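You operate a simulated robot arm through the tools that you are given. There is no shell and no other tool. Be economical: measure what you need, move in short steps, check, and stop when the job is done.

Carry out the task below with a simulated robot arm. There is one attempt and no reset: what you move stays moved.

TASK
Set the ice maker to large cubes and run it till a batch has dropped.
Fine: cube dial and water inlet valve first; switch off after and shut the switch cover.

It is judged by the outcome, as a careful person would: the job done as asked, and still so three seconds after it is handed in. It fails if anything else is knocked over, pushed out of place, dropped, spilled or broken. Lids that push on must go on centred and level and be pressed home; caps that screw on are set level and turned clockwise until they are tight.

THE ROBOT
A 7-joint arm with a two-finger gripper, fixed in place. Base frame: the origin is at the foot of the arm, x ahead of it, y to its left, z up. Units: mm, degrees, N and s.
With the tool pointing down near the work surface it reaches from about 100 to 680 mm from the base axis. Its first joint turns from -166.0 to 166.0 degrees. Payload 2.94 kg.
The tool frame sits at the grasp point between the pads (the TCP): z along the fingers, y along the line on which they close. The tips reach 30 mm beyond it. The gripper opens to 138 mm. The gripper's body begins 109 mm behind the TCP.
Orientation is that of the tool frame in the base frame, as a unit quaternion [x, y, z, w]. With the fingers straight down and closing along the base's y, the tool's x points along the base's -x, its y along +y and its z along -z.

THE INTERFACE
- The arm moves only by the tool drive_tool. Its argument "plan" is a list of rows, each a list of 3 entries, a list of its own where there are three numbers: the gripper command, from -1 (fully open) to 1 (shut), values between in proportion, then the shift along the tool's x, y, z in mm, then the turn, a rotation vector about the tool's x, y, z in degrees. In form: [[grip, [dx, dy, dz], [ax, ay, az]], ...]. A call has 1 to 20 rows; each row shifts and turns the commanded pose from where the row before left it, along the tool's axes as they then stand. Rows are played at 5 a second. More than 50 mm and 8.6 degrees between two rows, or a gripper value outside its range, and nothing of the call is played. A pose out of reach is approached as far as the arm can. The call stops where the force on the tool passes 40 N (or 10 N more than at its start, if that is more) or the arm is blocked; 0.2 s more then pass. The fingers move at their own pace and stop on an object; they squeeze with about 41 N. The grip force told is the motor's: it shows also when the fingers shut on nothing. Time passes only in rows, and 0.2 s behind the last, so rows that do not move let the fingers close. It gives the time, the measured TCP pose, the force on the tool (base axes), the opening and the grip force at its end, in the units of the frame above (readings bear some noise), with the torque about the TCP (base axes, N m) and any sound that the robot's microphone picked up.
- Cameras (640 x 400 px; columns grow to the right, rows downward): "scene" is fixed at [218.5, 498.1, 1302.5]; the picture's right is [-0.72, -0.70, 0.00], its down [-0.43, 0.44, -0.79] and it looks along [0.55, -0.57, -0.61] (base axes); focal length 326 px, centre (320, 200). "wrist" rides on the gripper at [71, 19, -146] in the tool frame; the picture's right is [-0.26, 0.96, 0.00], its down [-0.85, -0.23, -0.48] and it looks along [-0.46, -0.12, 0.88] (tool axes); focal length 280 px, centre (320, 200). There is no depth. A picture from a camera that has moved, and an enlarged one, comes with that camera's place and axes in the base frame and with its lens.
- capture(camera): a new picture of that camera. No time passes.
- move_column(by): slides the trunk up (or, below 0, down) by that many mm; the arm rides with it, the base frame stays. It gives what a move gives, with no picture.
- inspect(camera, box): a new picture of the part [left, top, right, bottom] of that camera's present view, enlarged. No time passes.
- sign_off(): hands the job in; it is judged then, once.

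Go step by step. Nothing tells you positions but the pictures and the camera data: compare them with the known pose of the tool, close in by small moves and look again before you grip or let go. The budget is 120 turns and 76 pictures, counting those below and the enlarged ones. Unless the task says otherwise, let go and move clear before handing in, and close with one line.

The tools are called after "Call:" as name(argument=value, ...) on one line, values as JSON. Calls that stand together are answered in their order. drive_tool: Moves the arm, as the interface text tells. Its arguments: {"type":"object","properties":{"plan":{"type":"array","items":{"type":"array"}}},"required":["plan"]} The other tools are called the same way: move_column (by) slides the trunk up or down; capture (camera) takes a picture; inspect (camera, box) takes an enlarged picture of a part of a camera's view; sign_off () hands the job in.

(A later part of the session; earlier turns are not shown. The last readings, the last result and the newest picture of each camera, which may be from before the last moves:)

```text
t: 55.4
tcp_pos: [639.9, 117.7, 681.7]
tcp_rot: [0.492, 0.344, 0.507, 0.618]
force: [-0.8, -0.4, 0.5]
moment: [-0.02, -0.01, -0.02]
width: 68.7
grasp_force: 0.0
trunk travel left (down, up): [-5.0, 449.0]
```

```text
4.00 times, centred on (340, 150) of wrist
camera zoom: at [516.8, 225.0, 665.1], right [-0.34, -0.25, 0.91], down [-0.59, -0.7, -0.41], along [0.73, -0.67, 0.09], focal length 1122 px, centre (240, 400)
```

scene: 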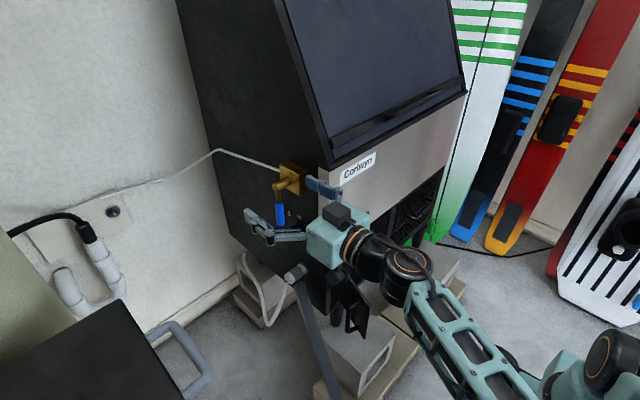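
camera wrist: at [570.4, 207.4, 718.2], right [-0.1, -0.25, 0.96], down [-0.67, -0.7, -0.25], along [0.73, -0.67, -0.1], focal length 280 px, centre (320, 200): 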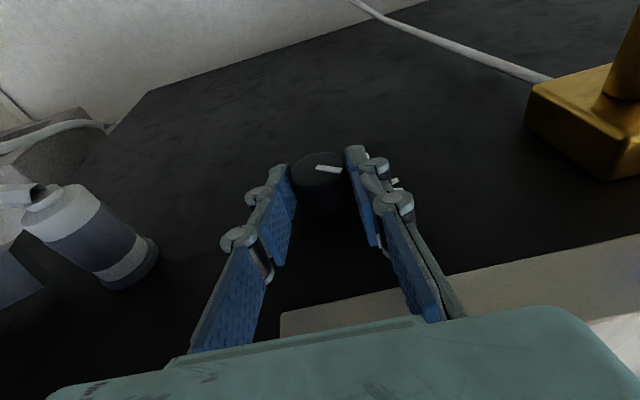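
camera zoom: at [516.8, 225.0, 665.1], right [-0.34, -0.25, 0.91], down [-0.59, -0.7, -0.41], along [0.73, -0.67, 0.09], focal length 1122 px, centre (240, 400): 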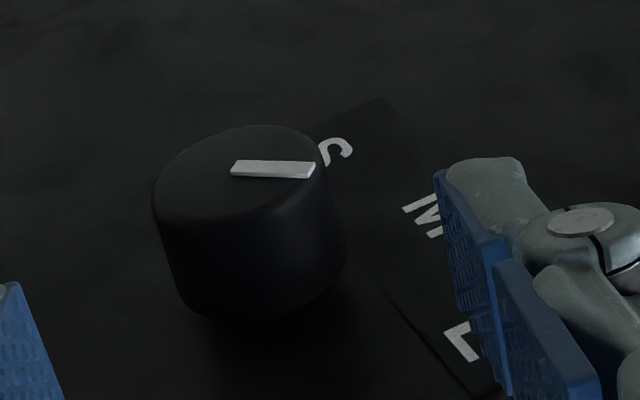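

The pointer reads about 45°, while L seems a bit further (50–60°). I'll pitch back down to a square view and compare.

Call:
drive_tool(plan=[[0, [0, 0, -10], [4.83, 0, -1.3]], [0, [0, 0, -12], [4.83, 0, -1.3]], [0, [0, 12, 0], [4.83, 0, -1.3]], [0, [0, 12, 0], [4.83, 0, -1.3]], [0, [-2, 10, 0], [4.83, 0, -1.3]], [0, [0, 0, 0], [0, 0, 0]]])

Call:
inspect(camera="wrist", box=[260, 90, 420, 190])

```text
t: 55.8
tcp_pos: [636.5, 117.2, 681.8]
tcp_rot: [0.508, 0.36, 0.492, 0.609]
force: [6.0, -3.6, 2.3]
moment: [-0.15, 0.02, 0.42]
width: 69.0
grasp_force: 0.0
trunk travel left (down, up): [-5.0, 449.0]
stopped in row 1: the force on the tool passed its limit at 57 N (the readings are from after the stop); the commanded pose is now the measured one
```

```text
4.00 times, centred on (340, 140) of wrist
camera zoom: at [512.5, 224.4, 672.1], right [-0.29, -0.25, 0.92], down [-0.61, -0.69, -0.38], along [0.74, -0.68, 0.05], focal length 1122 px, centre (240, 440)
```

zoom: 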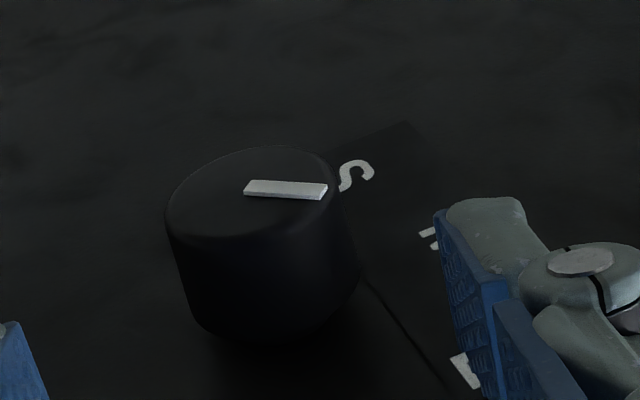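

Something touched while backing off. Checking the scene before moving.

Call:
capture(camera="scene")

```text
42 pictures are left
```

scene: 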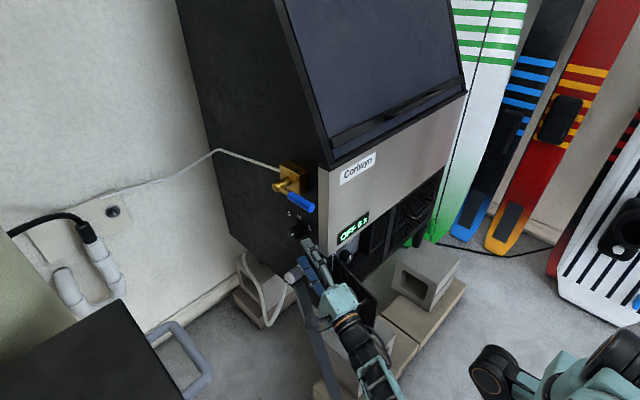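

The hand's low end is near the open door and the post. I'll lift straight up, then level the pitch.

Call:
drive_tool(plan=[[0, [0, 10, 3], [0, 0, 0]], [0, [0, 15, 4], [0, 0, 0]], [0, [0, 15, 4], [0, 0, 0]], [0, [0, 0, 0], [4.83, 0, -1.3]], [0, [0, 0, 0], [4.83, 0, -1.3]], [0, [0, 0, 0], [4.83, 0, -1.3]], [0, [0, 0, 0], [4.83, 0, -1.3]], [0, [0, 0, 0], [0, 0, 0]]])

Call:
capture(camera="wrist")

```text
t: 57.6
tcp_pos: [637.4, 115.8, 722.8]
tcp_rot: [0.587, 0.46, 0.394, 0.537]
force: [0.4, 0.6, 0.2]
moment: [0.01, 0.04, 0.0]
width: 69.0
grasp_force: 0.1
trunk travel left (down, up): [-5.0, 449.0]
```

```text
41 pictures are left
camera wrist: at [518.0, 221.7, 755.9], right [0.04, -0.25, 0.97], down [-0.71, -0.69, -0.15], along [0.71, -0.68, -0.21], focal length 280 px, centre (320, 200)
```

wrist: 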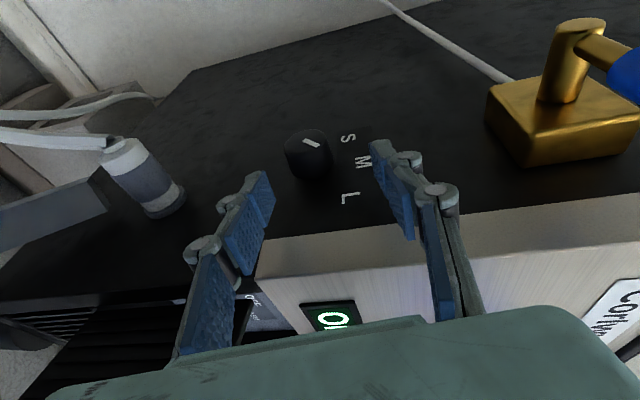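

Call:
inspect(camera="wrist", box=[270, 110, 382, 215])

```text
3.81 times, centred on (326, 162) of wrist
camera zoom: at [518.0, 221.7, 755.9], right [0.04, -0.25, 0.97], down [-0.71, -0.69, -0.15], along [0.71, -0.68, -0.21], focal length 1068 px, centre (297, 343)
```

zoom: 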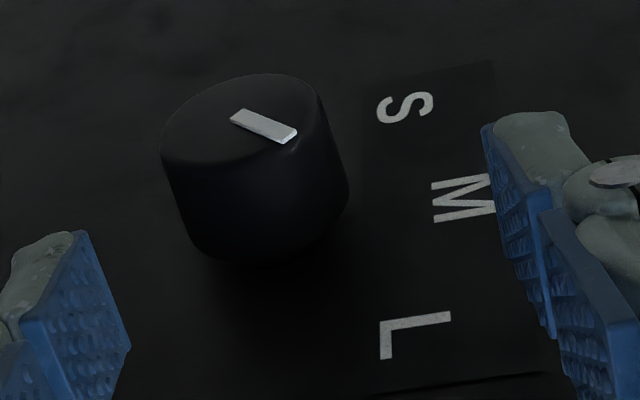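

The pointer sits a little short of L (about 40° against about 48°). I'll pitch down 10°, re-grip and turn it a bit further.

Call:
drive_tool(plan=[[0, [0, 0, 0], [4.83, 0, -1.3]], [0, [0, 0, 0], [4.83, 0, -1.3]], [0, [0, 0, 20], [0, 0, 0]], [0, [0, 0, 20], [0, 0, 0]], [0, [0, 0, 22], [0, 0, 0]], [0, [0, 0, 0], [0, 0, 0]], [1, [0, 0, 0], [0, 0, 0]], [1, [0, 0, 0], [0, 0, 0]], [1, [0, 0, 0], [0, 0, 0]]])

```text
t: 59.6
tcp_pos: [694.6, 98.6, 706.7]
tcp_rot: [0.617, 0.504, 0.345, 0.495]
force: [15.6, -1.7, 10.5]
moment: [-0.54, -0.26, 0.3]
width: 36.4
grasp_force: 44.5
trunk travel left (down, up): [-5.0, 449.0]
```

Re-gripped. Turning about 10° more while watching the torque.

Call:
drive_tool(plan=[[1, [0, -1.2, 0], [-4.83, 0, 1.3]], [1, [0, -1.2, 0], [-4.83, 0, 1.3]], [1, [0, 0, 0], [0, 0, 0]]])

Call:
inspect(camera="wrist", box=[240, 130, 400, 230])

```text
t: 60.4
tcp_pos: [693.4, 98.2, 705.4]
tcp_rot: [0.586, 0.458, 0.398, 0.537]
force: [20.0, 1.4, 19.2]
moment: [0.29, 0.38, -0.24]
width: 36.5
grasp_force: 45.2
trunk travel left (down, up): [-5.0, 449.0]
```

```text
4.00 times, centred on (320, 180) of wrist
camera zoom: at [574.3, 205.1, 738.1], right [0.04, -0.25, 0.97], down [-0.7, -0.69, -0.16], along [0.71, -0.68, -0.21], focal length 1122 px, centre (320, 280)
```

zoom: 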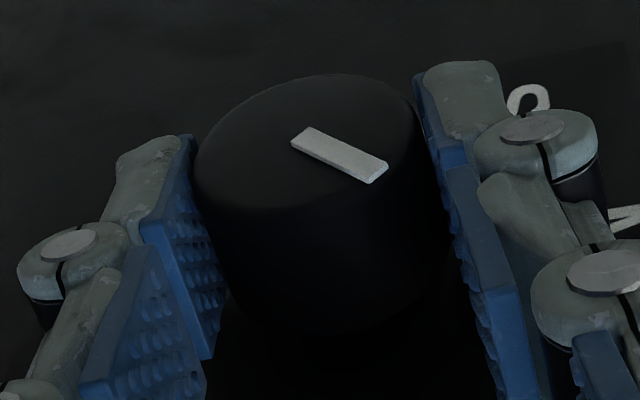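

Call:
drive_tool(plan=[[1, [0, -1.2, 0], [-4.83, 0, 1.3]], [1, [0, -1.2, 0], [-4.83, 0, 1.3]], [1, [0, 0, 0], [0, 0, 0]]])

Call:
inspect(camera="wrist", box=[240, 130, 400, 230])

```text
t: 61.2
tcp_pos: [692.3, 97.7, 701.8]
tcp_rot: [0.548, 0.412, 0.446, 0.575]
force: [9.4, 1.0, 16.2]
moment: [-0.6, 0.04, 0.23]
width: 36.6
grasp_force: 45.4
trunk travel left (down, up): [-5.0, 449.0]
```

```text
4.00 times, centred on (320, 180) of wrist
camera zoom: at [569.6, 205.1, 713.9], right [-0.13, -0.25, 0.96], down [-0.67, -0.69, -0.27], along [0.73, -0.68, -0.08], focal length 1122 px, centre (320, 280)
```

zoom: 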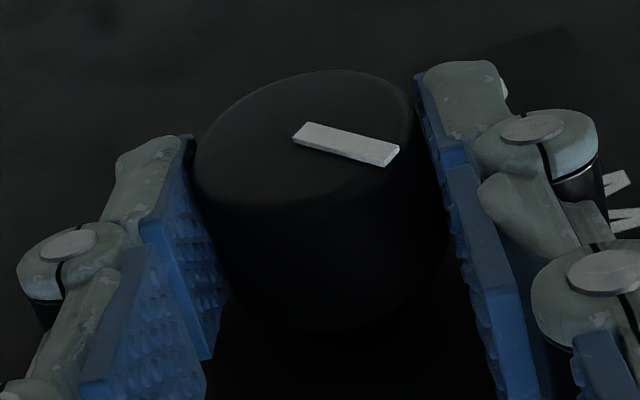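

The pointer stayed at about 46° while the pads slipped, so it is at its end stop. I'll release, back off and raise clear, then verify it against L.

Call:
drive_tool(plan=[[0, [0, 0, 0], [0, 0, 0]], [0, [0, 0, 0], [0, 0, 0]], [0, [0, 0, 0], [0, 0, 0]], [0, [0, 0, -20], [0, 0, 0]], [0, [0, 2, -20], [0, 0, 0]], [0, [0, 10, -20], [0, 0, 0]], [0, [0, 15, 0], [4.83, 0, -1.3]], [0, [0, 15, 0], [4.83, 0, -1.3]], [0, [20, 0, 0], [0, 0, 0]], [0, [0, 0, 0], [0, 0, 0]]])

Call:
inspect(camera="wrist", box=[250, 120, 410, 220])

```text
t: 63.4
tcp_pos: [640.7, 134.1, 738.9]
tcp_rot: [0.586, 0.461, 0.394, 0.537]
force: [-0.7, -0.1, -0.5]
moment: [0.01, -0.02, -0.02]
width: 68.9
grasp_force: 0.1
trunk travel left (down, up): [-5.0, 449.0]
```

```text
4.00 times, centred on (330, 170) of wrist
camera zoom: at [521.1, 240.7, 773.2], right [0.04, -0.25, 0.97], down [-0.71, -0.69, -0.15], along [0.71, -0.68, -0.21], focal length 1122 px, centre (280, 320)
```

zoom: 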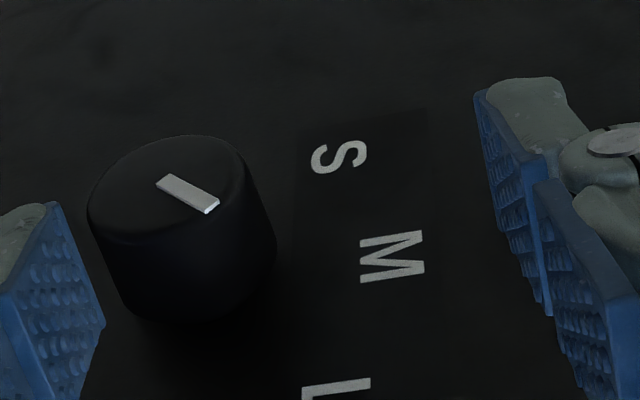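

The pointer is at about 46°, on L. Next is the front switch: I'll retreat above door height, square the yaw, and roll 180° so the camera sits on the side away from the door.

Call:
drive_tool(plan=[[0, [0, 3, -25], [0, 0, 0]], [0, [0, 3, -25], [0, 0, 0]], [0, [0, 3, -25], [0, 0, 0]], [0, [0, 0, -25], [0, 0, 0]], [0, [0, 0, -10], [0, 0, 0]], [0, [0, 0, 0], [-3, 7.5, 0]], [0, [0, 0, 0], [-3, 7.5, 0]], [0, [0, 0, 0], [0, 0, 0]]])

Call:
drive_tool(plan=[[0, [0, 0, 0], [0, 0, -8]], [0, [0, 0, 0], [0, 0, -8]], [0, [0, 0, 0], [0, 0, -8]], [0, [0, 0, 0], [0, 0, -8]], [0, [0, 0, 0], [0, 0, -8]], [0, [0, 0, 0], [0, 0, -8]], [0, [0, 0, 0], [0, 0, -8]], [0, [0, 0, 0], [0, 0, -8]], [0, [0, 0, 0], [0, 0, -8]], [0, [0, 0, 0], [0, 0, -8]], [0, [0, 0, 0], [0, 0, -8]], [0, [0, 0, 0], [0, 0, -8]], [0, [0, 0, 0], [0, 0, 0]]])

```text
t: 65.2
tcp_pos: [534.9, 163.2, 759.1]
tcp_rot: [0.5, 0.507, 0.493, 0.5]
force: [0.5, -0.2, 0.1]
moment: [0.02, -0.05, -0.03]
width: 69.1
grasp_force: 0.1
trunk travel left (down, up): [-5.0, 449.0]
```

```text
t: 68.0
tcp_pos: [538.9, 152.9, 766.1]
tcp_rot: [-0.018, 0.716, -0.028, 0.698]
force: [1.0, -0.5, 0.0]
moment: [-0.02, -0.01, 0.02]
width: 69.2
grasp_force: 0.1
trunk travel left (down, up): [-5.0, 449.0]
```

Call:
drive_tool(plan=[[0, [0, 0, 0], [0, 0, -7.8]], [0, [0, 0, 0], [0, 0, -7.8]], [0, [0, 0, 0], [0, 0, -7.8]], [0, [0, 0, 0], [0, 0, -7.8]], [0, [0, 0, 0], [0, 0, -7.8]], [0, [0, 0, 0], [0, 0, -7.8]], [0, [0, 0, 0], [0, 0, -7.8]], [0, [0, 0, 0], [0, 0, -7.8]], [0, [0, 0, 0], [0, 0, -7.8]], [0, [0, 0, 0], [0, 0, -7.8]], [0, [0, 0, 0], [0, 0, -7.8]], [0, [0, 0, 0], [0, 0, 0]]])

```text
t: 69.1
tcp_pos: [541.9, 147.1, 769.1]
tcp_rot: [-0.169, 0.705, -0.179, 0.665]
force: [0.4, 0.9, 0.2]
moment: [0.02, 0.0, -0.03]
width: 69.2
grasp_force: 0.0
trunk travel left (down, up): [-5.0, 449.0]
stopped in row 5: the arm was blocked; the commanded pose is now the measured one
```

The roll is limited that way. I'll return to upright roll and move in front of the switch for a look.

Call:
drive_tool(plan=[[0, [0, 0, 0], [0, 0, 7]], [0, [0, 0, 0], [0, 0, 7]], [0, [0, 0, 0], [0, 0, 7]], [0, [0, 0, 0], [0, 0, 7]], [0, [0, 0, -10], [0, 0, 0]], [0, [0, -20, -10], [0, 0, 0]], [0, [0, -20, -10], [0, 0, 0]], [0, [0, -20, 0], [0, 0, 0]], [0, [0, -20, 0], [0, 0, 0]], [0, [0, -20, 0], [0, 0, 0]], [0, [0, -20, 0], [0, 0, 0]], [0, [0, -20, 0], [0, 0, 0]], [0, [0, -20, 0], [0, 0, 0]], [0, [0, -20, 0], [0, 0, 0]], [0, [0, 0, 0], [0, 0, 0]]])

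Call:
capture(camera="wrist")

Call:
capture(camera="scene")

```text
t: 72.3
tcp_pos: [571.1, 7.9, 774.9]
tcp_rot: [-0.008, 0.723, -0.019, 0.691]
force: [0.4, 0.6, 0.7]
moment: [0.0, 0.01, 0.01]
width: 69.3
grasp_force: 0.2
out of reach, approached as far as the arm can: row 6, 7, 8, 9, 10, 11, 12, 14
trunk travel left (down, up): [-5.0, 449.0]
```

```text
36 pictures are left
camera wrist: at [421.8, 27.9, 711.4], right [0.03, 0.97, 0.22], down [-0.44, -0.19, 0.88], along [0.9, -0.12, 0.42], focal length 280 px, centre (320, 200)
```

wrist: 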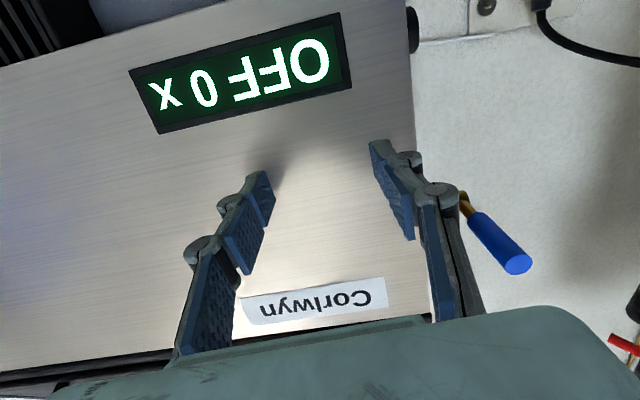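

```text
35 pictures are left
```

scene: 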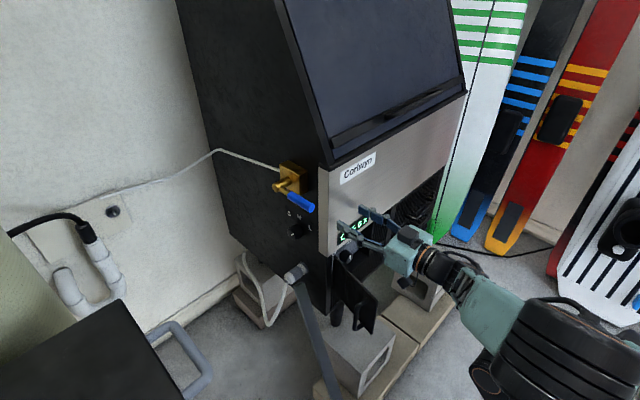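

The display still reads OFF 0 x. I'll inspect the switch and door region.

Call:
inspect(camera="scene", box=[310, 200, 430, 350])

```text
2.67 times, centred on (370, 275) of scene
camera zoom: at [218.5, 498.1, 1302.5], right [-0.72, -0.7, 0.0], down [-0.43, 0.44, -0.79], along [0.55, -0.57, -0.61], focal length 870 px, centre (187, 0)
```

zoom: 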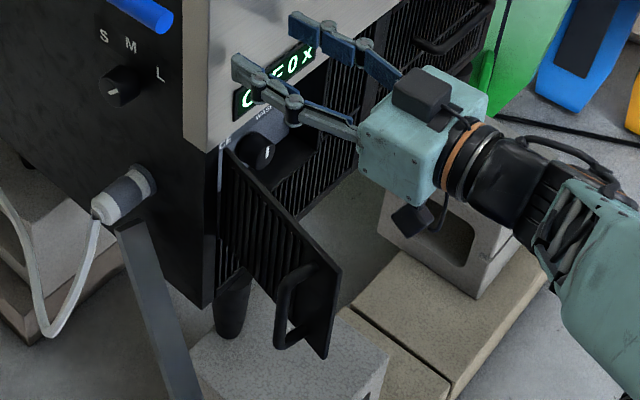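

The switch knob is visible under the panel; the door spans x≈440–600 at y≈37–74, z≈503–654. I'll ease back and lower in front of the switch to look at it.

Call:
drive_tool(plan=[[0, [10, -3, -6], [0, 0, 0]], [0, [15, -5, -6], [0, 0, 0]], [0, [20, -5, 0], [0, 0, 0]], [0, [20, -5, 0], [0, 0, 0]], [0, [20, -5, 0], [0, 0, 0]], [0, [20, -5, 0], [0, 0, 0]], [0, [0, 0, 0], [0, 0, 0]]])

Call:
capture(camera="wrist")

```text
t: 73.9
tcp_pos: [566.3, -23.5, 673.7]
tcp_rot: [-0.007, 0.722, -0.02, 0.692]
force: [0.1, -0.9, -0.2]
moment: [0.0, 0.0, 0.03]
width: 68.9
grasp_force: 0.0
out of reach, approached as far as the arm can: row 1, 2
trunk travel left (down, up): [-5.0, 449.0]
```

```text
33 pictures are left
camera wrist: at [417.1, -4.4, 608.5], right [0.03, 0.97, 0.22], down [-0.44, -0.19, 0.88], along [0.9, -0.12, 0.43], focal length 280 px, centre (320, 200)
```

wrist: 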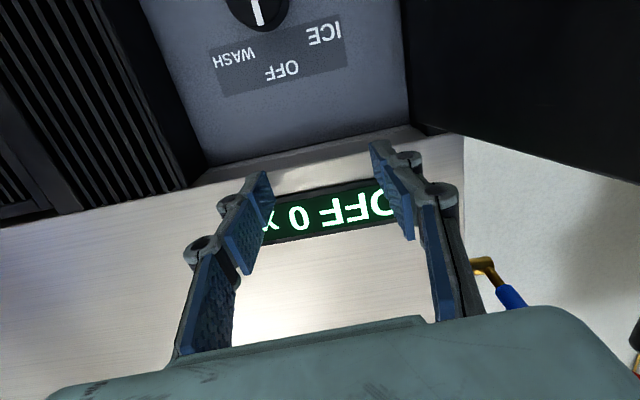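

Labels: OFF on top, ICE toward +y, WASH toward −y; the knob points at OFF. I'll lower further to centre on it.

Call:
drive_tool(plan=[[0, [20, -3, 0], [0, 0, 0]], [0, [20, -3, 0], [0, 0, 0]], [0, [20, -3, 0], [0, 0, 0]], [0, [20, -3, 0], [0, 0, 0]], [0, [0, 0, 0], [0, 0, 0]]])

Call:
capture(camera="wrist")

```text
t: 75.1
tcp_pos: [562.6, -36.5, 594.4]
tcp_rot: [-0.008, 0.723, -0.02, 0.691]
force: [0.7, 0.8, 0.0]
moment: [0.0, 0.0, -0.01]
width: 69.0
grasp_force: 0.0
trunk travel left (down, up): [-5.0, 449.0]
```

```text
32 pictures are left
camera wrist: at [413.3, -19.2, 528.6], right [0.03, 0.97, 0.22], down [-0.44, -0.19, 0.88], along [0.9, -0.12, 0.42], focal length 280 px, centre (320, 200)
```

wrist: 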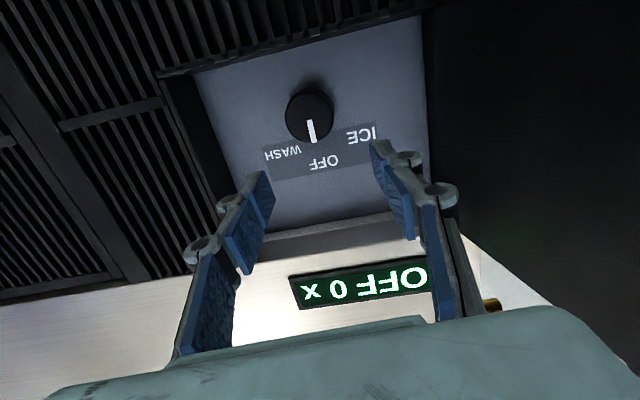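

The knob face is near (625,-40,563), about 36 mm across. I'll narrow the fingers, roll +50° so the turn toward ICE unwinds to level, and align.

Call:
drive_tool(plan=[[0.25, [10, -1, 0], [0, 0, 0]], [0.25, [10, -1, 0], [0, 0, 0]], [0.25, [10, -1, 0], [0, 0, 0]], [0.25, [0, 0, 0], [0, -2.5, 8.3]], [0.25, [0, 0, 0], [0, 0, 8.3]], [0.25, [0, 0, 0], [0, 0, 8.3]], [0.25, [0, 0, 0], [0, 0, 8.3]], [0.25, [0, 0, 0], [0, 0, 8.3]], [0.25, [0, 0, 0], [0, 0, 8.3]], [0.25, [0, 0, 0], [0, 0, 0]]])

Call:
capture(camera="wrist")

```text
refused: row 4 steps farther than a row can; nothing moved
```

```text
31 pictures are left
camera wrist: at [413.3, -19.2, 528.6], right [0.03, 0.97, 0.22], down [-0.44, -0.19, 0.88], along [0.9, -0.12, 0.42], focal length 280 px, centre (320, 200)
```

wrist: 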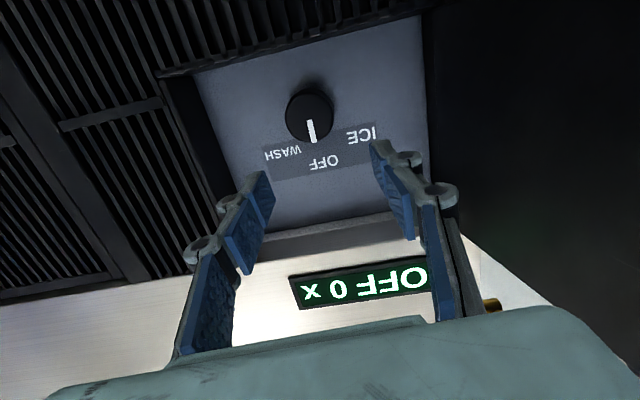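

One row's turn was too large; resending with smaller steps.

Call:
drive_tool(plan=[[0.25, [10, -1, 0], [0, -1.2, 0]], [0.25, [10, -1, 0], [0, -1.3, 0]], [0.25, [10, -1, 0], [0, 0, 0]], [0.25, [0, 0, 0], [0, 0, 8.3]], [0.25, [0, 0, 0], [0, 0, 8.3]], [0.25, [0, 0, 0], [0, 0, 8.3]], [0.25, [0, 0, 0], [0, 0, 8.3]], [0.25, [0, 0, 0], [0, 0, 8.3]], [0.25, [0, 0, 0], [0, 0, 8.3]], [0.25, [0, 0, 0], [0, 0, 0]]])

Call:
capture(camera="wrist")

```text
t: 77.3
tcp_pos: [562.1, -42.4, 563.7]
tcp_rot: [0.292, 0.644, 0.28, 0.649]
force: [-0.3, 0.5, -0.4]
moment: [-0.03, 0.0, 0.01]
width: 52.2
grasp_force: 0.0
trunk travel left (down, up): [-5.0, 449.0]
```

```text
30 pictures are left
camera wrist: at [416.7, 25.9, 530.3], right [0.01, 0.46, 0.89], down [-0.49, -0.77, 0.4], along [0.87, -0.44, 0.22], focal length 280 px, centre (320, 200)
```

wrist: 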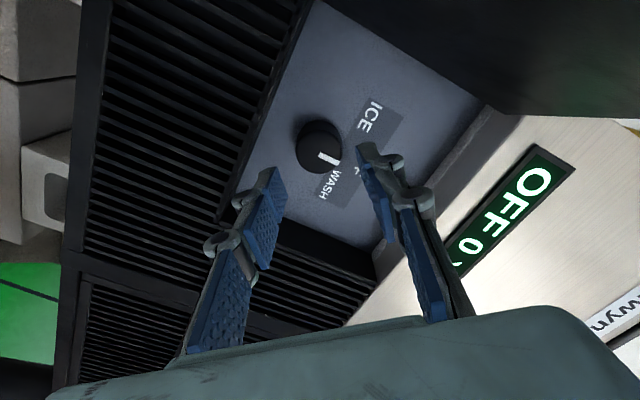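

The knob is straight ahead. Advancing in small steps.

Call:
drive_tool(plan=[[0.25, [1, 2, 15], [0, 0, 0]], [0.25, [1, 1, 15], [0, 0, 0]], [0.25, [0, 0, 15], [0, 0, 0]], [0.25, [0, 0, 0], [0, 0, 0]]])

Call:
capture(camera="wrist")

```text
t: 78.3
tcp_pos: [606.5, -39.8, 564.3]
tcp_rot: [0.291, 0.645, 0.278, 0.65]
force: [-0.7, 0.0, 0.1]
moment: [0.01, -0.01, 0.02]
width: 51.7
grasp_force: 0.0
trunk travel left (down, up): [-5.0, 449.0]
```

```text
29 pictures are left
camera wrist: at [461.3, 28.2, 531.1], right [0.01, 0.46, 0.89], down [-0.49, -0.77, 0.4], along [0.87, -0.44, 0.22], focal length 280 px, centre (320, 200)
```

wrist: 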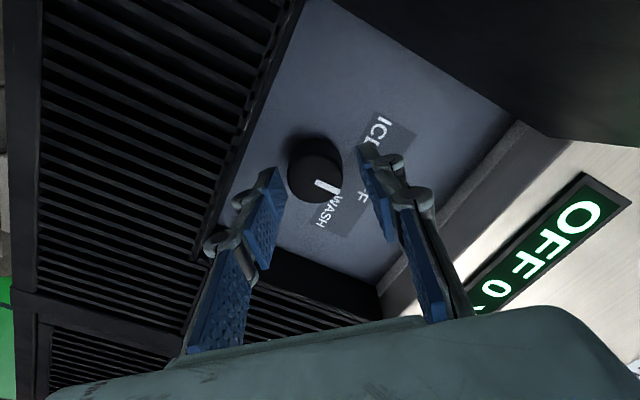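

Call:
drive_tool(plan=[[0.25, [2, 0, 6], [0, 0, 0]], [0.25, [1.5, 0.5, 6], [0, 0, 0]], [1, [0, 0, 0], [0, 0, 0]], [1, [0, 0, 0], [0, 0, 0]], [1, [0, 0, 0], [0, 0, 0]]])

Call:
inspect(camera="wrist", box=[220, 110, 420, 235])

```text
t: 79.5
tcp_pos: [619.8, -38.1, 560.5]
tcp_rot: [0.293, 0.646, 0.277, 0.648]
force: [4.8, -13.3, -13.7]
moment: [0.08, 0.4, -0.29]
width: 37.1
grasp_force: 45.6
trunk travel left (down, up): [-5.0, 449.0]
```

```text
3.20 times, centred on (320, 172) of wrist
camera zoom: at [473.9, 29.8, 527.5], right [0.02, 0.46, 0.89], down [-0.49, -0.77, 0.41], along [0.87, -0.44, 0.21], focal length 897 px, centre (320, 288)
```

zoom: 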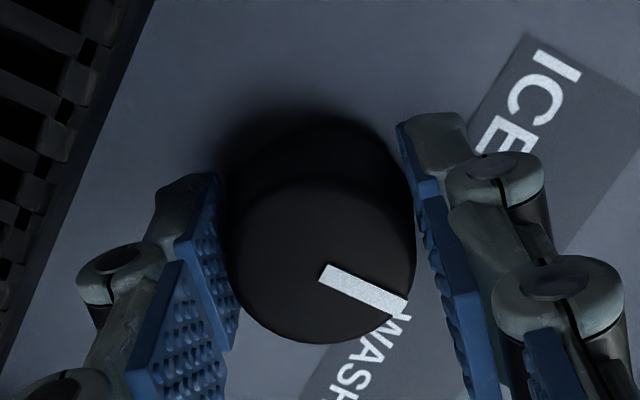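

Firmly gripped. Turning counter-clockwise (toward ICE).

Call:
drive_tool(plan=[[1, [0, -3, 0], [0, 0, 0]], [1, [0, 0, 0], [0, 0, -7]], [1, [0, 0, 0], [0, 0, -7]], [1, [0, 0, 0], [0, 0, -7]], [1, [0, 0, 0], [0, 0, -7]], [1, [0, 0, 0], [0, 0, -7]], [1, [0, 0, 0], [0, 0, -7]], [1, [0, 0, 0], [0, 0, 0]]])

Call:
capture(camera="wrist")

```text
t: 81.3
tcp_pos: [617.4, -40.6, 557.1]
tcp_rot: [0.04, 0.707, 0.026, 0.705]
force: [0.0, -16.4, -9.9]
moment: [-0.01, -0.09, -0.41]
width: 37.1
grasp_force: 44.6
trunk travel left (down, up): [-5.0, 449.0]
```

```text
27 pictures are left
camera wrist: at [472.9, -11.2, 491.3], right [0.02, 0.94, 0.35], down [-0.48, -0.3, 0.82], along [0.88, -0.19, 0.44], focal length 280 px, centre (320, 200)
```

wrist: 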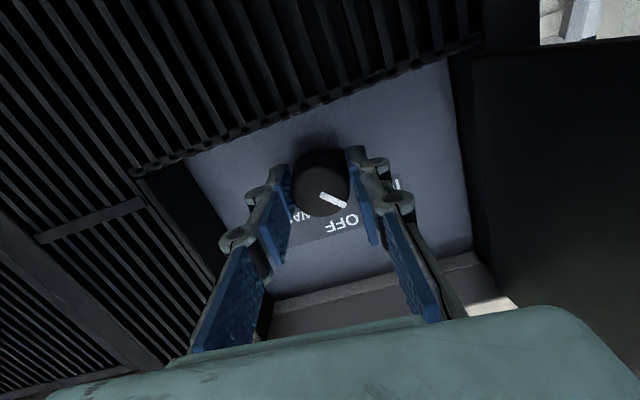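

Call:
inspect(camera="scene", box=[310, 190, 410, 290])

```text
4.00 times, centred on (360, 240) of scene
camera zoom: at [218.5, 498.1, 1302.5], right [-0.72, -0.7, 0.0], down [-0.43, 0.44, -0.79], along [0.55, -0.57, -0.61], focal length 1305 px, centre (160, 40)
```

zoom: 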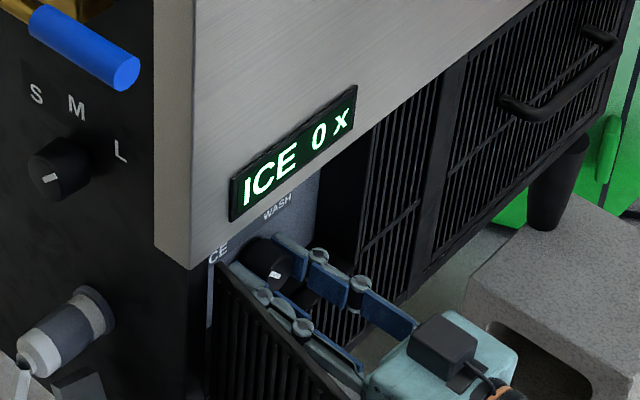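

The display reads "ICE 0 x", so it's running. I'll hold here and wait for a batch to drop.

Call:
drive_tool(plan=[[1, [0, 0, 0], [0, 0, 0]], [1, [0, 0, 0], [0, 0, 0]], [1, [0, 0, 0], [0, 0, 0]], [1, [0, 0, 0], [0, 0, 0]], [1, [0, 0, 0], [0, 0, 0]], [1, [0, 0, 0], [0, 0, 0]], [1, [0, 0, 0], [0, 0, 0]], [1, [0, 0, 0], [0, 0, 0]], [1, [0, 0, 0], [0, 0, 0]], [1, [0, 0, 0], [0, 0, 0]], [1, [0, 0, 0], [0, 0, 0]], [1, [0, 0, 0], [0, 0, 0]], [1, [0, 0, 0], [0, 0, 0]], [1, [0, 0, 0], [0, 0, 0]], [1, [0, 0, 0], [0, 0, 0]], [1, [0, 0, 0], [0, 0, 0]], [1, [0, 0, 0], [0, 0, 0]], [1, [0, 0, 0], [0, 0, 0]], [1, [0, 0, 0], [0, 0, 0]], [1, [0, 0, 0], [0, 0, 0]]])

```text
t: 85.5
tcp_pos: [618.9, -39.9, 558.9]
tcp_rot: [0.043, 0.707, 0.027, 0.705]
force: [-0.4, -20.1, -6.3]
moment: [0.03, 0.16, -0.51]
width: 37.3
grasp_force: 44.3
trunk travel left (down, up): [-5.0, 449.0]
```

Call:
drive_tool(plan=[[1, [0, 0, 0], [0, 0, 0]], [1, [0, 0, 0], [0, 0, 0]], [1, [0, 0, 0], [0, 0, 0]], [1, [0, 0, 0], [0, 0, 0]], [1, [0, 0, 0], [0, 0, 0]], [1, [0, 0, 0], [0, 0, 0]], [1, [0, 0, 0], [0, 0, 0]], [1, [0, 0, 0], [0, 0, 0]], [1, [0, 0, 0], [0, 0, 0]], [1, [0, 0, 0], [0, 0, 0]], [1, [0, 0, 0], [0, 0, 0]], [1, [0, 0, 0], [0, 0, 0]], [1, [0, 0, 0], [0, 0, 0]], [1, [0, 0, 0], [0, 0, 0]], [1, [0, 0, 0], [0, 0, 0]], [1, [0, 0, 0], [0, 0, 0]], [1, [0, 0, 0], [0, 0, 0]], [1, [0, 0, 0], [0, 0, 0]], [1, [0, 0, 0], [0, 0, 0]], [1, [0, 0, 0], [0, 0, 0]]])

Call:
inspect(camera="scene", box=[290, 190, 410, 290])

```text
t: 89.7
tcp_pos: [619.5, -40.3, 559.0]
tcp_rot: [0.042, 0.707, 0.027, 0.705]
force: [1.8, -22.2, -5.2]
moment: [0.03, 0.13, -0.53]
width: 37.1
grasp_force: 45.0
trunk travel left (down, up): [-5.0, 449.0]
```

```text
4.00 times, centred on (350, 240) of scene
camera zoom: at [218.5, 498.1, 1302.5], right [-0.72, -0.7, 0.0], down [-0.43, 0.44, -0.79], along [0.55, -0.57, -0.61], focal length 1305 px, centre (200, 40)
```

zoom: 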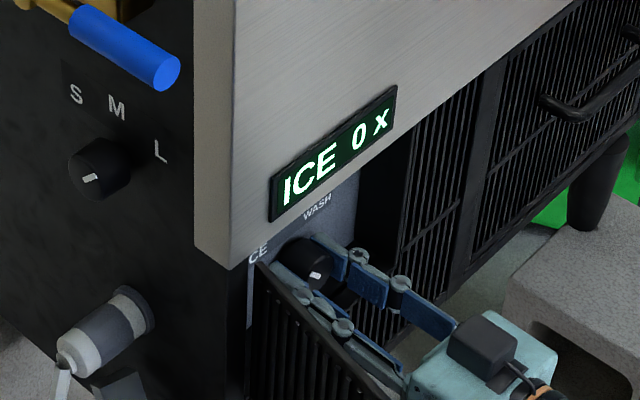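

Still running; waiting on.

Call:
drive_tool(plan=[[1, [0, 0, 0], [0, 0, 0]], [1, [0, 0, 0], [0, 0, 0]], [1, [0, 0, 0], [0, 0, 0]], [1, [0, 0, 0], [0, 0, 0]], [1, [0, 0, 0], [0, 0, 0]], [1, [0, 0, 0], [0, 0, 0]], [1, [0, 0, 0], [0, 0, 0]], [1, [0, 0, 0], [0, 0, 0]], [1, [0, 0, 0], [0, 0, 0]], [1, [0, 0, 0], [0, 0, 0]], [1, [0, 0, 0], [0, 0, 0]], [1, [0, 0, 0], [0, 0, 0]], [1, [0, 0, 0], [0, 0, 0]], [1, [0, 0, 0], [0, 0, 0]], [1, [0, 0, 0], [0, 0, 0]], [1, [0, 0, 0], [0, 0, 0]], [1, [0, 0, 0], [0, 0, 0]], [1, [0, 0, 0], [0, 0, 0]], [1, [0, 0, 0], [0, 0, 0]], [1, [0, 0, 0], [0, 0, 0]]])

Call:
drive_tool(plan=[[1, [0, 0, 0], [0, 0, 0]], [1, [0, 0, 0], [0, 0, 0]], [1, [0, 0, 0], [0, 0, 0]], [1, [0, 0, 0], [0, 0, 0]], [1, [0, 0, 0], [0, 0, 0]], [1, [0, 0, 0], [0, 0, 0]], [1, [0, 0, 0], [0, 0, 0]], [1, [0, 0, 0], [0, 0, 0]], [1, [0, 0, 0], [0, 0, 0]], [1, [0, 0, 0], [0, 0, 0]], [1, [0, 0, 0], [0, 0, 0]], [1, [0, 0, 0], [0, 0, 0]], [1, [0, 0, 0], [0, 0, 0]], [1, [0, 0, 0], [0, 0, 0]], [1, [0, 0, 0], [0, 0, 0]], [1, [0, 0, 0], [0, 0, 0]], [1, [0, 0, 0], [0, 0, 0]], [1, [0, 0, 0], [0, 0, 0]], [1, [0, 0, 0], [0, 0, 0]], [1, [0, 0, 0], [0, 0, 0]]])

```text
t: 93.9
tcp_pos: [619.8, -41.2, 559.2]
tcp_rot: [0.041, 0.707, 0.028, 0.705]
force: [2.1, -21.9, -4.6]
moment: [-0.01, 0.17, -0.56]
width: 36.9
grasp_force: 44.9
trunk travel left (down, up): [-5.0, 449.0]
```

```text
t: 98.1
tcp_pos: [619.0, -40.5, 559.1]
tcp_rot: [0.042, 0.707, 0.027, 0.705]
force: [1.7, -20.9, -4.6]
moment: [0.0, 0.14, -0.56]
width: 37.0
grasp_force: 45.3
trunk travel left (down, up): [-5.0, 449.0]
```

Call:
drive_tool(plan=[[1, [0, 0, 0], [0, 0, 0]], [1, [0, 0, 0], [0, 0, 0]], [1, [0, 0, 0], [0, 0, 0]], [1, [0, 0, 0], [0, 0, 0]], [1, [0, 0, 0], [0, 0, 0]], [1, [0, 0, 0], [0, 0, 0]], [1, [0, 0, 0], [0, 0, 0]], [1, [0, 0, 0], [0, 0, 0]], [1, [0, 0, 0], [0, 0, 0]], [1, [0, 0, 0], [0, 0, 0]], [1, [0, 0, 0], [0, 0, 0]], [1, [0, 0, 0], [0, 0, 0]], [1, [0, 0, 0], [0, 0, 0]], [1, [0, 0, 0], [0, 0, 0]], [1, [0, 0, 0], [0, 0, 0]], [1, [0, 0, 0], [0, 0, 0]], [1, [0, 0, 0], [0, 0, 0]], [1, [0, 0, 0], [0, 0, 0]], [1, [0, 0, 0], [0, 0, 0]], [1, [0, 0, 0], [0, 0, 0]]])

Call:
inspect(camera="scene", box=[290, 190, 410, 290])

```text
t: 102.3
tcp_pos: [619.8, -40.2, 558.5]
tcp_rot: [0.041, 0.707, 0.028, 0.705]
force: [0.0, -21.3, -4.0]
moment: [0.04, 0.09, -0.56]
width: 37.3
grasp_force: 45.0
trunk travel left (down, up): [-5.0, 449.0]
```

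```text
4.00 times, centred on (350, 240) of scene
camera zoom: at [218.5, 498.1, 1302.5], right [-0.72, -0.7, 0.0], down [-0.43, 0.44, -0.79], along [0.55, -0.57, -0.61], focal length 1305 px, centre (200, 40)
```

zoom: 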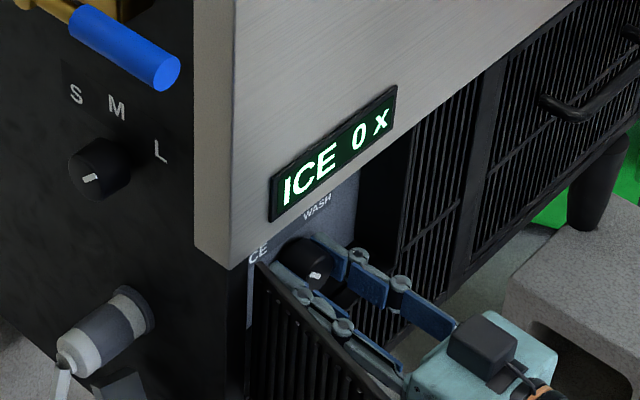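

Still 0 after 21 s. I'll keep waiting, listening for the drop.

Call:
drive_tool(plan=[[1, [0, 0, 0], [0, 0, 0]], [1, [0, 0, 0], [0, 0, 0]], [1, [0, 0, 0], [0, 0, 0]], [1, [0, 0, 0], [0, 0, 0]], [1, [0, 0, 0], [0, 0, 0]], [1, [0, 0, 0], [0, 0, 0]], [1, [0, 0, 0], [0, 0, 0]], [1, [0, 0, 0], [0, 0, 0]], [1, [0, 0, 0], [0, 0, 0]], [1, [0, 0, 0], [0, 0, 0]], [1, [0, 0, 0], [0, 0, 0]], [1, [0, 0, 0], [0, 0, 0]], [1, [0, 0, 0], [0, 0, 0]], [1, [0, 0, 0], [0, 0, 0]], [1, [0, 0, 0], [0, 0, 0]], [1, [0, 0, 0], [0, 0, 0]], [1, [0, 0, 0], [0, 0, 0]], [1, [0, 0, 0], [0, 0, 0]], [1, [0, 0, 0], [0, 0, 0]], [1, [0, 0, 0], [0, 0, 0]]])

Call:
drive_tool(plan=[[1, [0, 0, 0], [0, 0, 0]], [1, [0, 0, 0], [0, 0, 0]], [1, [0, 0, 0], [0, 0, 0]], [1, [0, 0, 0], [0, 0, 0]], [1, [0, 0, 0], [0, 0, 0]], [1, [0, 0, 0], [0, 0, 0]], [1, [0, 0, 0], [0, 0, 0]], [1, [0, 0, 0], [0, 0, 0]], [1, [0, 0, 0], [0, 0, 0]], [1, [0, 0, 0], [0, 0, 0]], [1, [0, 0, 0], [0, 0, 0]], [1, [0, 0, 0], [0, 0, 0]], [1, [0, 0, 0], [0, 0, 0]], [1, [0, 0, 0], [0, 0, 0]], [1, [0, 0, 0], [0, 0, 0]], [1, [0, 0, 0], [0, 0, 0]], [1, [0, 0, 0], [0, 0, 0]], [1, [0, 0, 0], [0, 0, 0]], [1, [0, 0, 0], [0, 0, 0]], [1, [0, 0, 0], [0, 0, 0]]])

Call:
drive_tool(plan=[[1, [0, 0, 0], [0, 0, 0]], [1, [0, 0, 0], [0, 0, 0]], [1, [0, 0, 0], [0, 0, 0]], [1, [0, 0, 0], [0, 0, 0]], [1, [0, 0, 0], [0, 0, 0]], [1, [0, 0, 0], [0, 0, 0]], [1, [0, 0, 0], [0, 0, 0]], [1, [0, 0, 0], [0, 0, 0]], [1, [0, 0, 0], [0, 0, 0]], [1, [0, 0, 0], [0, 0, 0]], [1, [0, 0, 0], [0, 0, 0]], [1, [0, 0, 0], [0, 0, 0]], [1, [0, 0, 0], [0, 0, 0]], [1, [0, 0, 0], [0, 0, 0]], [1, [0, 0, 0], [0, 0, 0]], [1, [0, 0, 0], [0, 0, 0]], [1, [0, 0, 0], [0, 0, 0]], [1, [0, 0, 0], [0, 0, 0]], [1, [0, 0, 0], [0, 0, 0]], [1, [0, 0, 0], [0, 0, 0]]])

Call:
inspect(camera="scene", box=[290, 190, 410, 290])

```text
t: 106.5
tcp_pos: [618.7, -41.1, 560.0]
tcp_rot: [0.042, 0.707, 0.027, 0.705]
force: [-0.5, -22.1, -3.5]
moment: [0.03, 0.14, -0.54]
width: 37.2
grasp_force: 44.4
trunk travel left (down, up): [-5.0, 449.0]
```

```text
t: 110.7
tcp_pos: [619.3, -42.3, 558.8]
tcp_rot: [0.043, 0.707, 0.026, 0.705]
force: [1.8, -22.6, -3.6]
moment: [0.03, 0.11, -0.51]
width: 37.1
grasp_force: 45.1
trunk travel left (down, up): [-5.0, 449.0]
```

```text
t: 114.9
tcp_pos: [618.7, -40.2, 559.4]
tcp_rot: [0.042, 0.707, 0.027, 0.705]
force: [0.7, -22.0, -3.8]
moment: [0.04, 0.11, -0.57]
width: 37.1
grasp_force: 45.1
trunk travel left (down, up): [-5.0, 449.0]
```

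```text
4.00 times, centred on (350, 240) of scene
camera zoom: at [218.5, 498.1, 1302.5], right [-0.72, -0.7, 0.0], down [-0.43, 0.44, -0.79], along [0.55, -0.57, -0.61], focal length 1305 px, centre (200, 40)
```

zoom: 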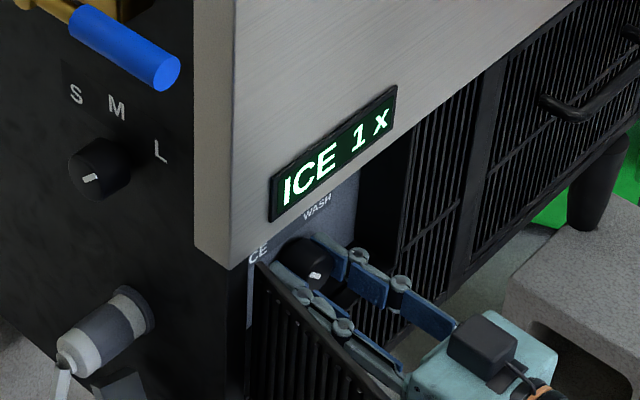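

One batch has dropped ("ICE 1 x"). Turning the knob back to OFF.

Call:
drive_tool(plan=[[1, [0, 0, 0], [0, 0, 7]], [1, [0, 0, 0], [0, 0, 7]], [1, [0, 0, 0], [0, 0, 7]], [1, [0, 0, 0], [0, 0, 7]], [1, [0, 0, 0], [0, 0, 7]], [1, [0, 0, 0], [0, 0, 6]], [1, [0, 0, 0], [0, 0, 0]]])

Call:
inspect(camera="scene", box=[290, 190, 410, 290])

Call:
inspect(camera="wrist", box=[220, 110, 420, 235])

```text
t: 116.5
tcp_pos: [618.6, -39.5, 559.9]
tcp_rot: [0.285, 0.648, 0.274, 0.651]
force: [-8.0, -12.7, -1.2]
moment: [0.05, 0.06, -0.38]
width: 37.2
grasp_force: 45.2
trunk travel left (down, up): [-5.0, 449.0]
```

```text
4.00 times, centred on (350, 240) of scene
camera zoom: at [218.5, 498.1, 1302.5], right [-0.72, -0.7, 0.0], down [-0.43, 0.44, -0.79], along [0.55, -0.57, -0.61], focal length 1305 px, centre (200, 40)
```

zoom: 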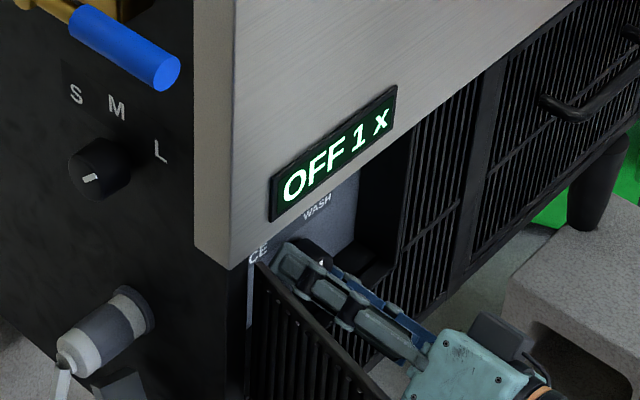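

```text
3.20 times, centred on (320, 172) of wrist
camera zoom: at [473.7, 28.3, 525.8], right [0.01, 0.47, 0.88], down [-0.49, -0.77, 0.41], along [0.87, -0.43, 0.22], focal length 897 px, centre (320, 288)
```

zoom: 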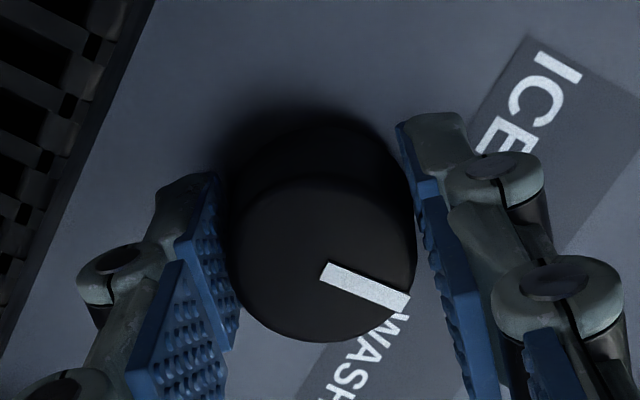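

Display shows "OFF 1 x". I'll release and back straight out, then raise.

Call:
drive_tool(plan=[[0.25, [0, 0, 0], [0, 0, 0]], [0.25, [0, 0, 0], [0, 0, 0]], [0.25, [0, 0, -15], [0, 0, 0]], [0.25, [0, 0, -20], [0, 0, 0]], [0.25, [0, 0, -20], [0, 0, 0]], [0.25, [0, 0, 0], [0, 0, -8]], [0.25, [0, 0, 0], [0, 0, -8]], [0.25, [0, 0, 0], [0, 0, -8]], [0.25, [0, 0, 0], [0, 0, -8]], [0.25, [0, 0, 0], [0, 0, -8]], [0.25, [0, 0, 0], [0, 0, -6]], [1, [-15, 0, 0], [0, 0, 0]], [1, [-20, 0, 0], [0, 0, 0]], [1, [-20, 0, 0], [0, 0, 0]], [1, [-20, 0, 0], [0, 0, 0]], [1, [-20, 0, 0], [0, 0, 0]], [1, [-20, 0, 0], [0, 0, 0]], [1, [0, 0, 0], [0, 0, 0]]])

Call:
capture(camera="scene")

```text
t: 120.3
tcp_pos: [563.5, -39.4, 674.6]
tcp_rot: [0.009, 0.707, -0.003, 0.707]
force: [0.7, -0.1, -0.3]
moment: [-0.01, 0.0, 0.01]
width: 0.0
grasp_force: 28.3
trunk travel left (down, up): [-5.0, 449.0]
```

```text
20 pictures are left
```

scene: 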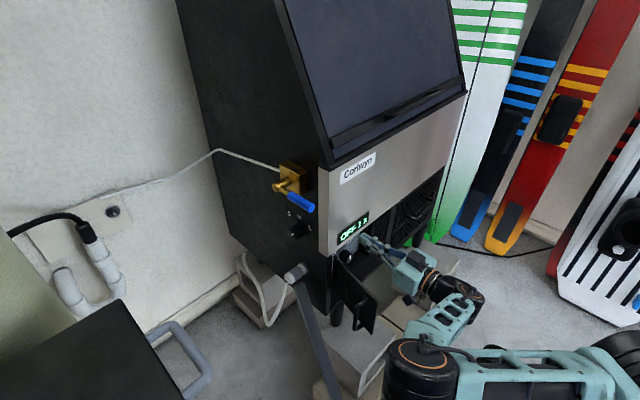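

Clear of the switch. Now I'll raise, pitch the tool down about 50° and bring it to the door's outer side.

Call:
drive_tool(plan=[[1, [-20, 0, 0], [0, 0, 0]], [1, [-20, 0, 0], [0, 0, 0]], [1, [-20, 0, 0], [0, 0, 0]], [1, [-20, 0, 0], [0, 0, 0]], [1, [-20, 0, -5], [0, 5, 0]], [1, [-10, 0, -8], [0, 5, 0]], [1, [-5, 0, -8], [0, 5, 0]], [1, [0, 0, -8], [0, 5, 0]], [1, [0, 0, -8], [0, 5, 0]], [1, [0, 0, -8], [0, 5, 0]], [1, [0, 0, -8], [0, 5, 0]], [1, [0, 0, -8], [0, 5, 0]], [1, [0, 0, -8], [0, 5, 0]], [1, [0, 0, -8], [0, 5, 0]], [1, [0, 0, 0], [0, 0, 0]]])

```text
t: 123.5
tcp_pos: [506.2, -38.8, 803.1]
tcp_rot: [0.018, 0.944, 0.03, 0.328]
force: [-0.3, 0.6, -0.3]
moment: [0.0, -0.02, 0.01]
width: 0.0
grasp_force: 28.1
out of reach, approached as far as the arm can: row 4, 5
trunk travel left (down, up): [-5.0, 449.0]
```

Call:
drive_tool(plan=[[1, [0, 25, 0], [0, 0, 0]], [1, [0, 25, 0], [0, 0, 0]], [1, [0, 25, 0], [0, 0, 0]], [1, [0, 25, 0], [0, 0, 0]], [1, [0, 25, 0], [0, 0, 0]], [1, [0, 25, 0], [0, 0, 0]], [1, [0, 18, 0], [0, 0, 0]], [1, [15.5, 0, 19.6], [0, 0, 0]], [1, [15.5, 0, 19.6], [0, 0, 0]], [1, [15.5, 0, 19.6], [0, 0, 0]], [1, [15.5, 0, 19.6], [0, 0, 0]], [1, [0, 0, 0], [0, 0, 0]]])

Call:
capture(camera="wrist")

Call:
inspect(camera="scene", box=[280, 200, 480, 350])

```text
t: 124.1
tcp_pos: [508.2, 8.4, 792.4]
tcp_rot: [0.037, 0.947, 0.074, 0.312]
force: [0.2, 0.3, 0.3]
moment: [-0.02, -0.02, -0.02]
width: 0.0
grasp_force: 28.3
trunk travel left (down, up): [-5.0, 449.0]
stopped in row 3: the arm was blocked; the commanded pose is now the measured one
```

```text
19 pictures are left
camera wrist: at [364.1, 18.3, 870.8], right [0.23, 0.92, 0.31], down [0.39, -0.38, 0.84], along [0.89, -0.07, -0.45], focal length 280 px, centre (320, 200)
```

wrist: 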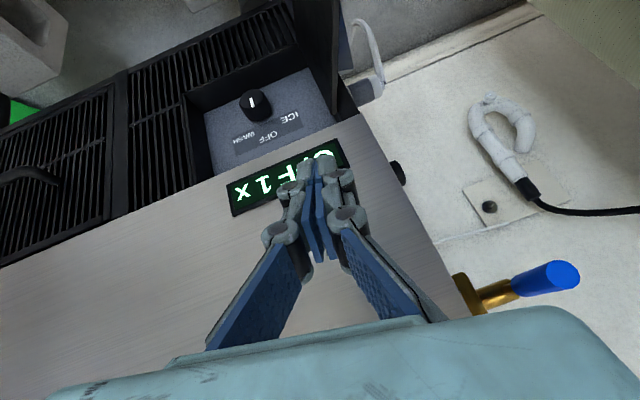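

```text
2.67 times, centred on (380, 275) of scene
camera zoom: at [218.5, 498.1, 1302.5], right [-0.72, -0.7, 0.0], down [-0.43, 0.44, -0.79], along [0.55, -0.57, -0.61], focal length 870 px, centre (160, 0)
```

zoom: 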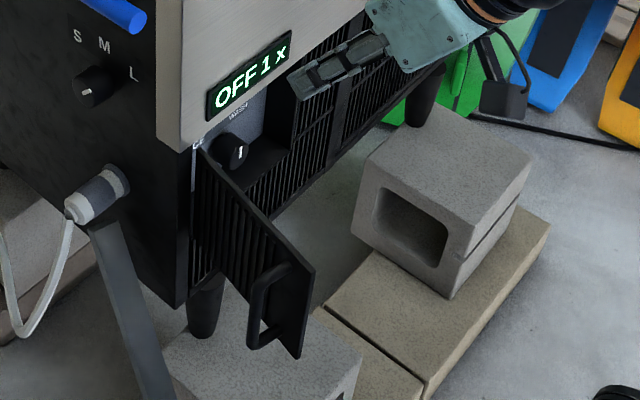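

The wrist hit a limit again. I'll ease toward vertical, where the arm moves freely, then go left.

Call:
drive_tool(plan=[[1, [0, 0, 0], [2.4, 2.2, -2.1]], [1, [0, 0, 0], [2.4, 2.2, -2.1]], [1, [0, 0, 0], [2.4, 2.2, -2.1]], [1, [0, 0, 0], [0, 5, 0]], [1, [0, 0, 0], [0, 5, 0]], [1, [0, 15, 0], [0, 0, 0]], [1, [0, 20, 0], [0, 0, 0]], [1, [0, 20, 0], [0, 0, 0]], [1, [0, 20, 0], [0, 0, 0]], [1, [0, 20, 0], [0, 0, 0]], [1, [0, 20, 0], [0, 0, 0]], [1, [0, 0, 0], [0, 0, 0]]])

```text
t: 126.7
tcp_pos: [507.1, 123.4, 793.3]
tcp_rot: [-0.001, 0.985, 0.0, 0.173]
force: [0.7, 0.4, -0.1]
moment: [-0.03, -0.02, 0.01]
width: 0.2
grasp_force: 28.4
trunk travel left (down, up): [-5.0, 449.0]
```

Free and at (507,123,793), tilted 20°. Lowering beside the door's outer face.

Call:
drive_tool(plan=[[1, [8.5, 0, 23.5], [0, 0, 0]], [1, [8.5, 0, 23.5], [0, 0, 0]], [1, [8.5, 0, 23.5], [0, 0, 0]], [1, [8.5, 0, 23.5], [0, 0, 0]], [1, [6, 0, 16], [0, 0, 0]], [1, [6, 0, 16], [0, 0, 0]], [1, [5, 0, 14], [0, 0, 0]], [1, [0, 0, 0], [0, 0, 0]]])

Call:
capture(camera="wrist")

Call:
inspect(camera="scene", box=[280, 200, 480, 350])

```text
t: 128.5
tcp_pos: [507.3, 125.1, 644.5]
tcp_rot: [-0.001, 0.985, -0.001, 0.173]
force: [-0.5, 1.0, -0.6]
moment: [0.01, -0.04, 0.01]
width: 0.0
grasp_force: 28.5
trunk travel left (down, up): [-5.0, 449.0]
```

```text
17 pictures are left
camera wrist: at [390.7, 144.0, 757.8], right [0.24, 0.97, 0.09], down [0.64, -0.23, 0.74], along [0.73, -0.12, -0.67], focal length 280 px, centre (320, 200)
```

wrist: 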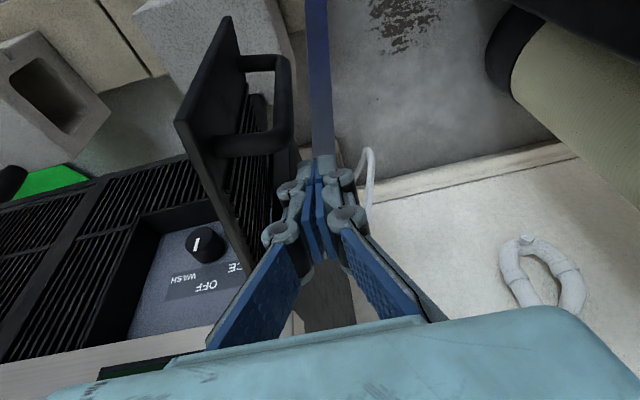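

```text
2.67 times, centred on (380, 275) of scene
camera zoom: at [218.5, 498.1, 1302.5], right [-0.72, -0.7, 0.0], down [-0.43, 0.44, -0.79], along [0.55, -0.57, -0.61], focal length 870 px, centre (160, 0)
```

zoom: 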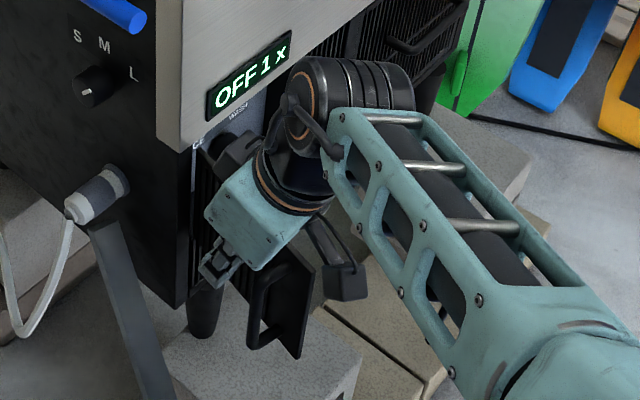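

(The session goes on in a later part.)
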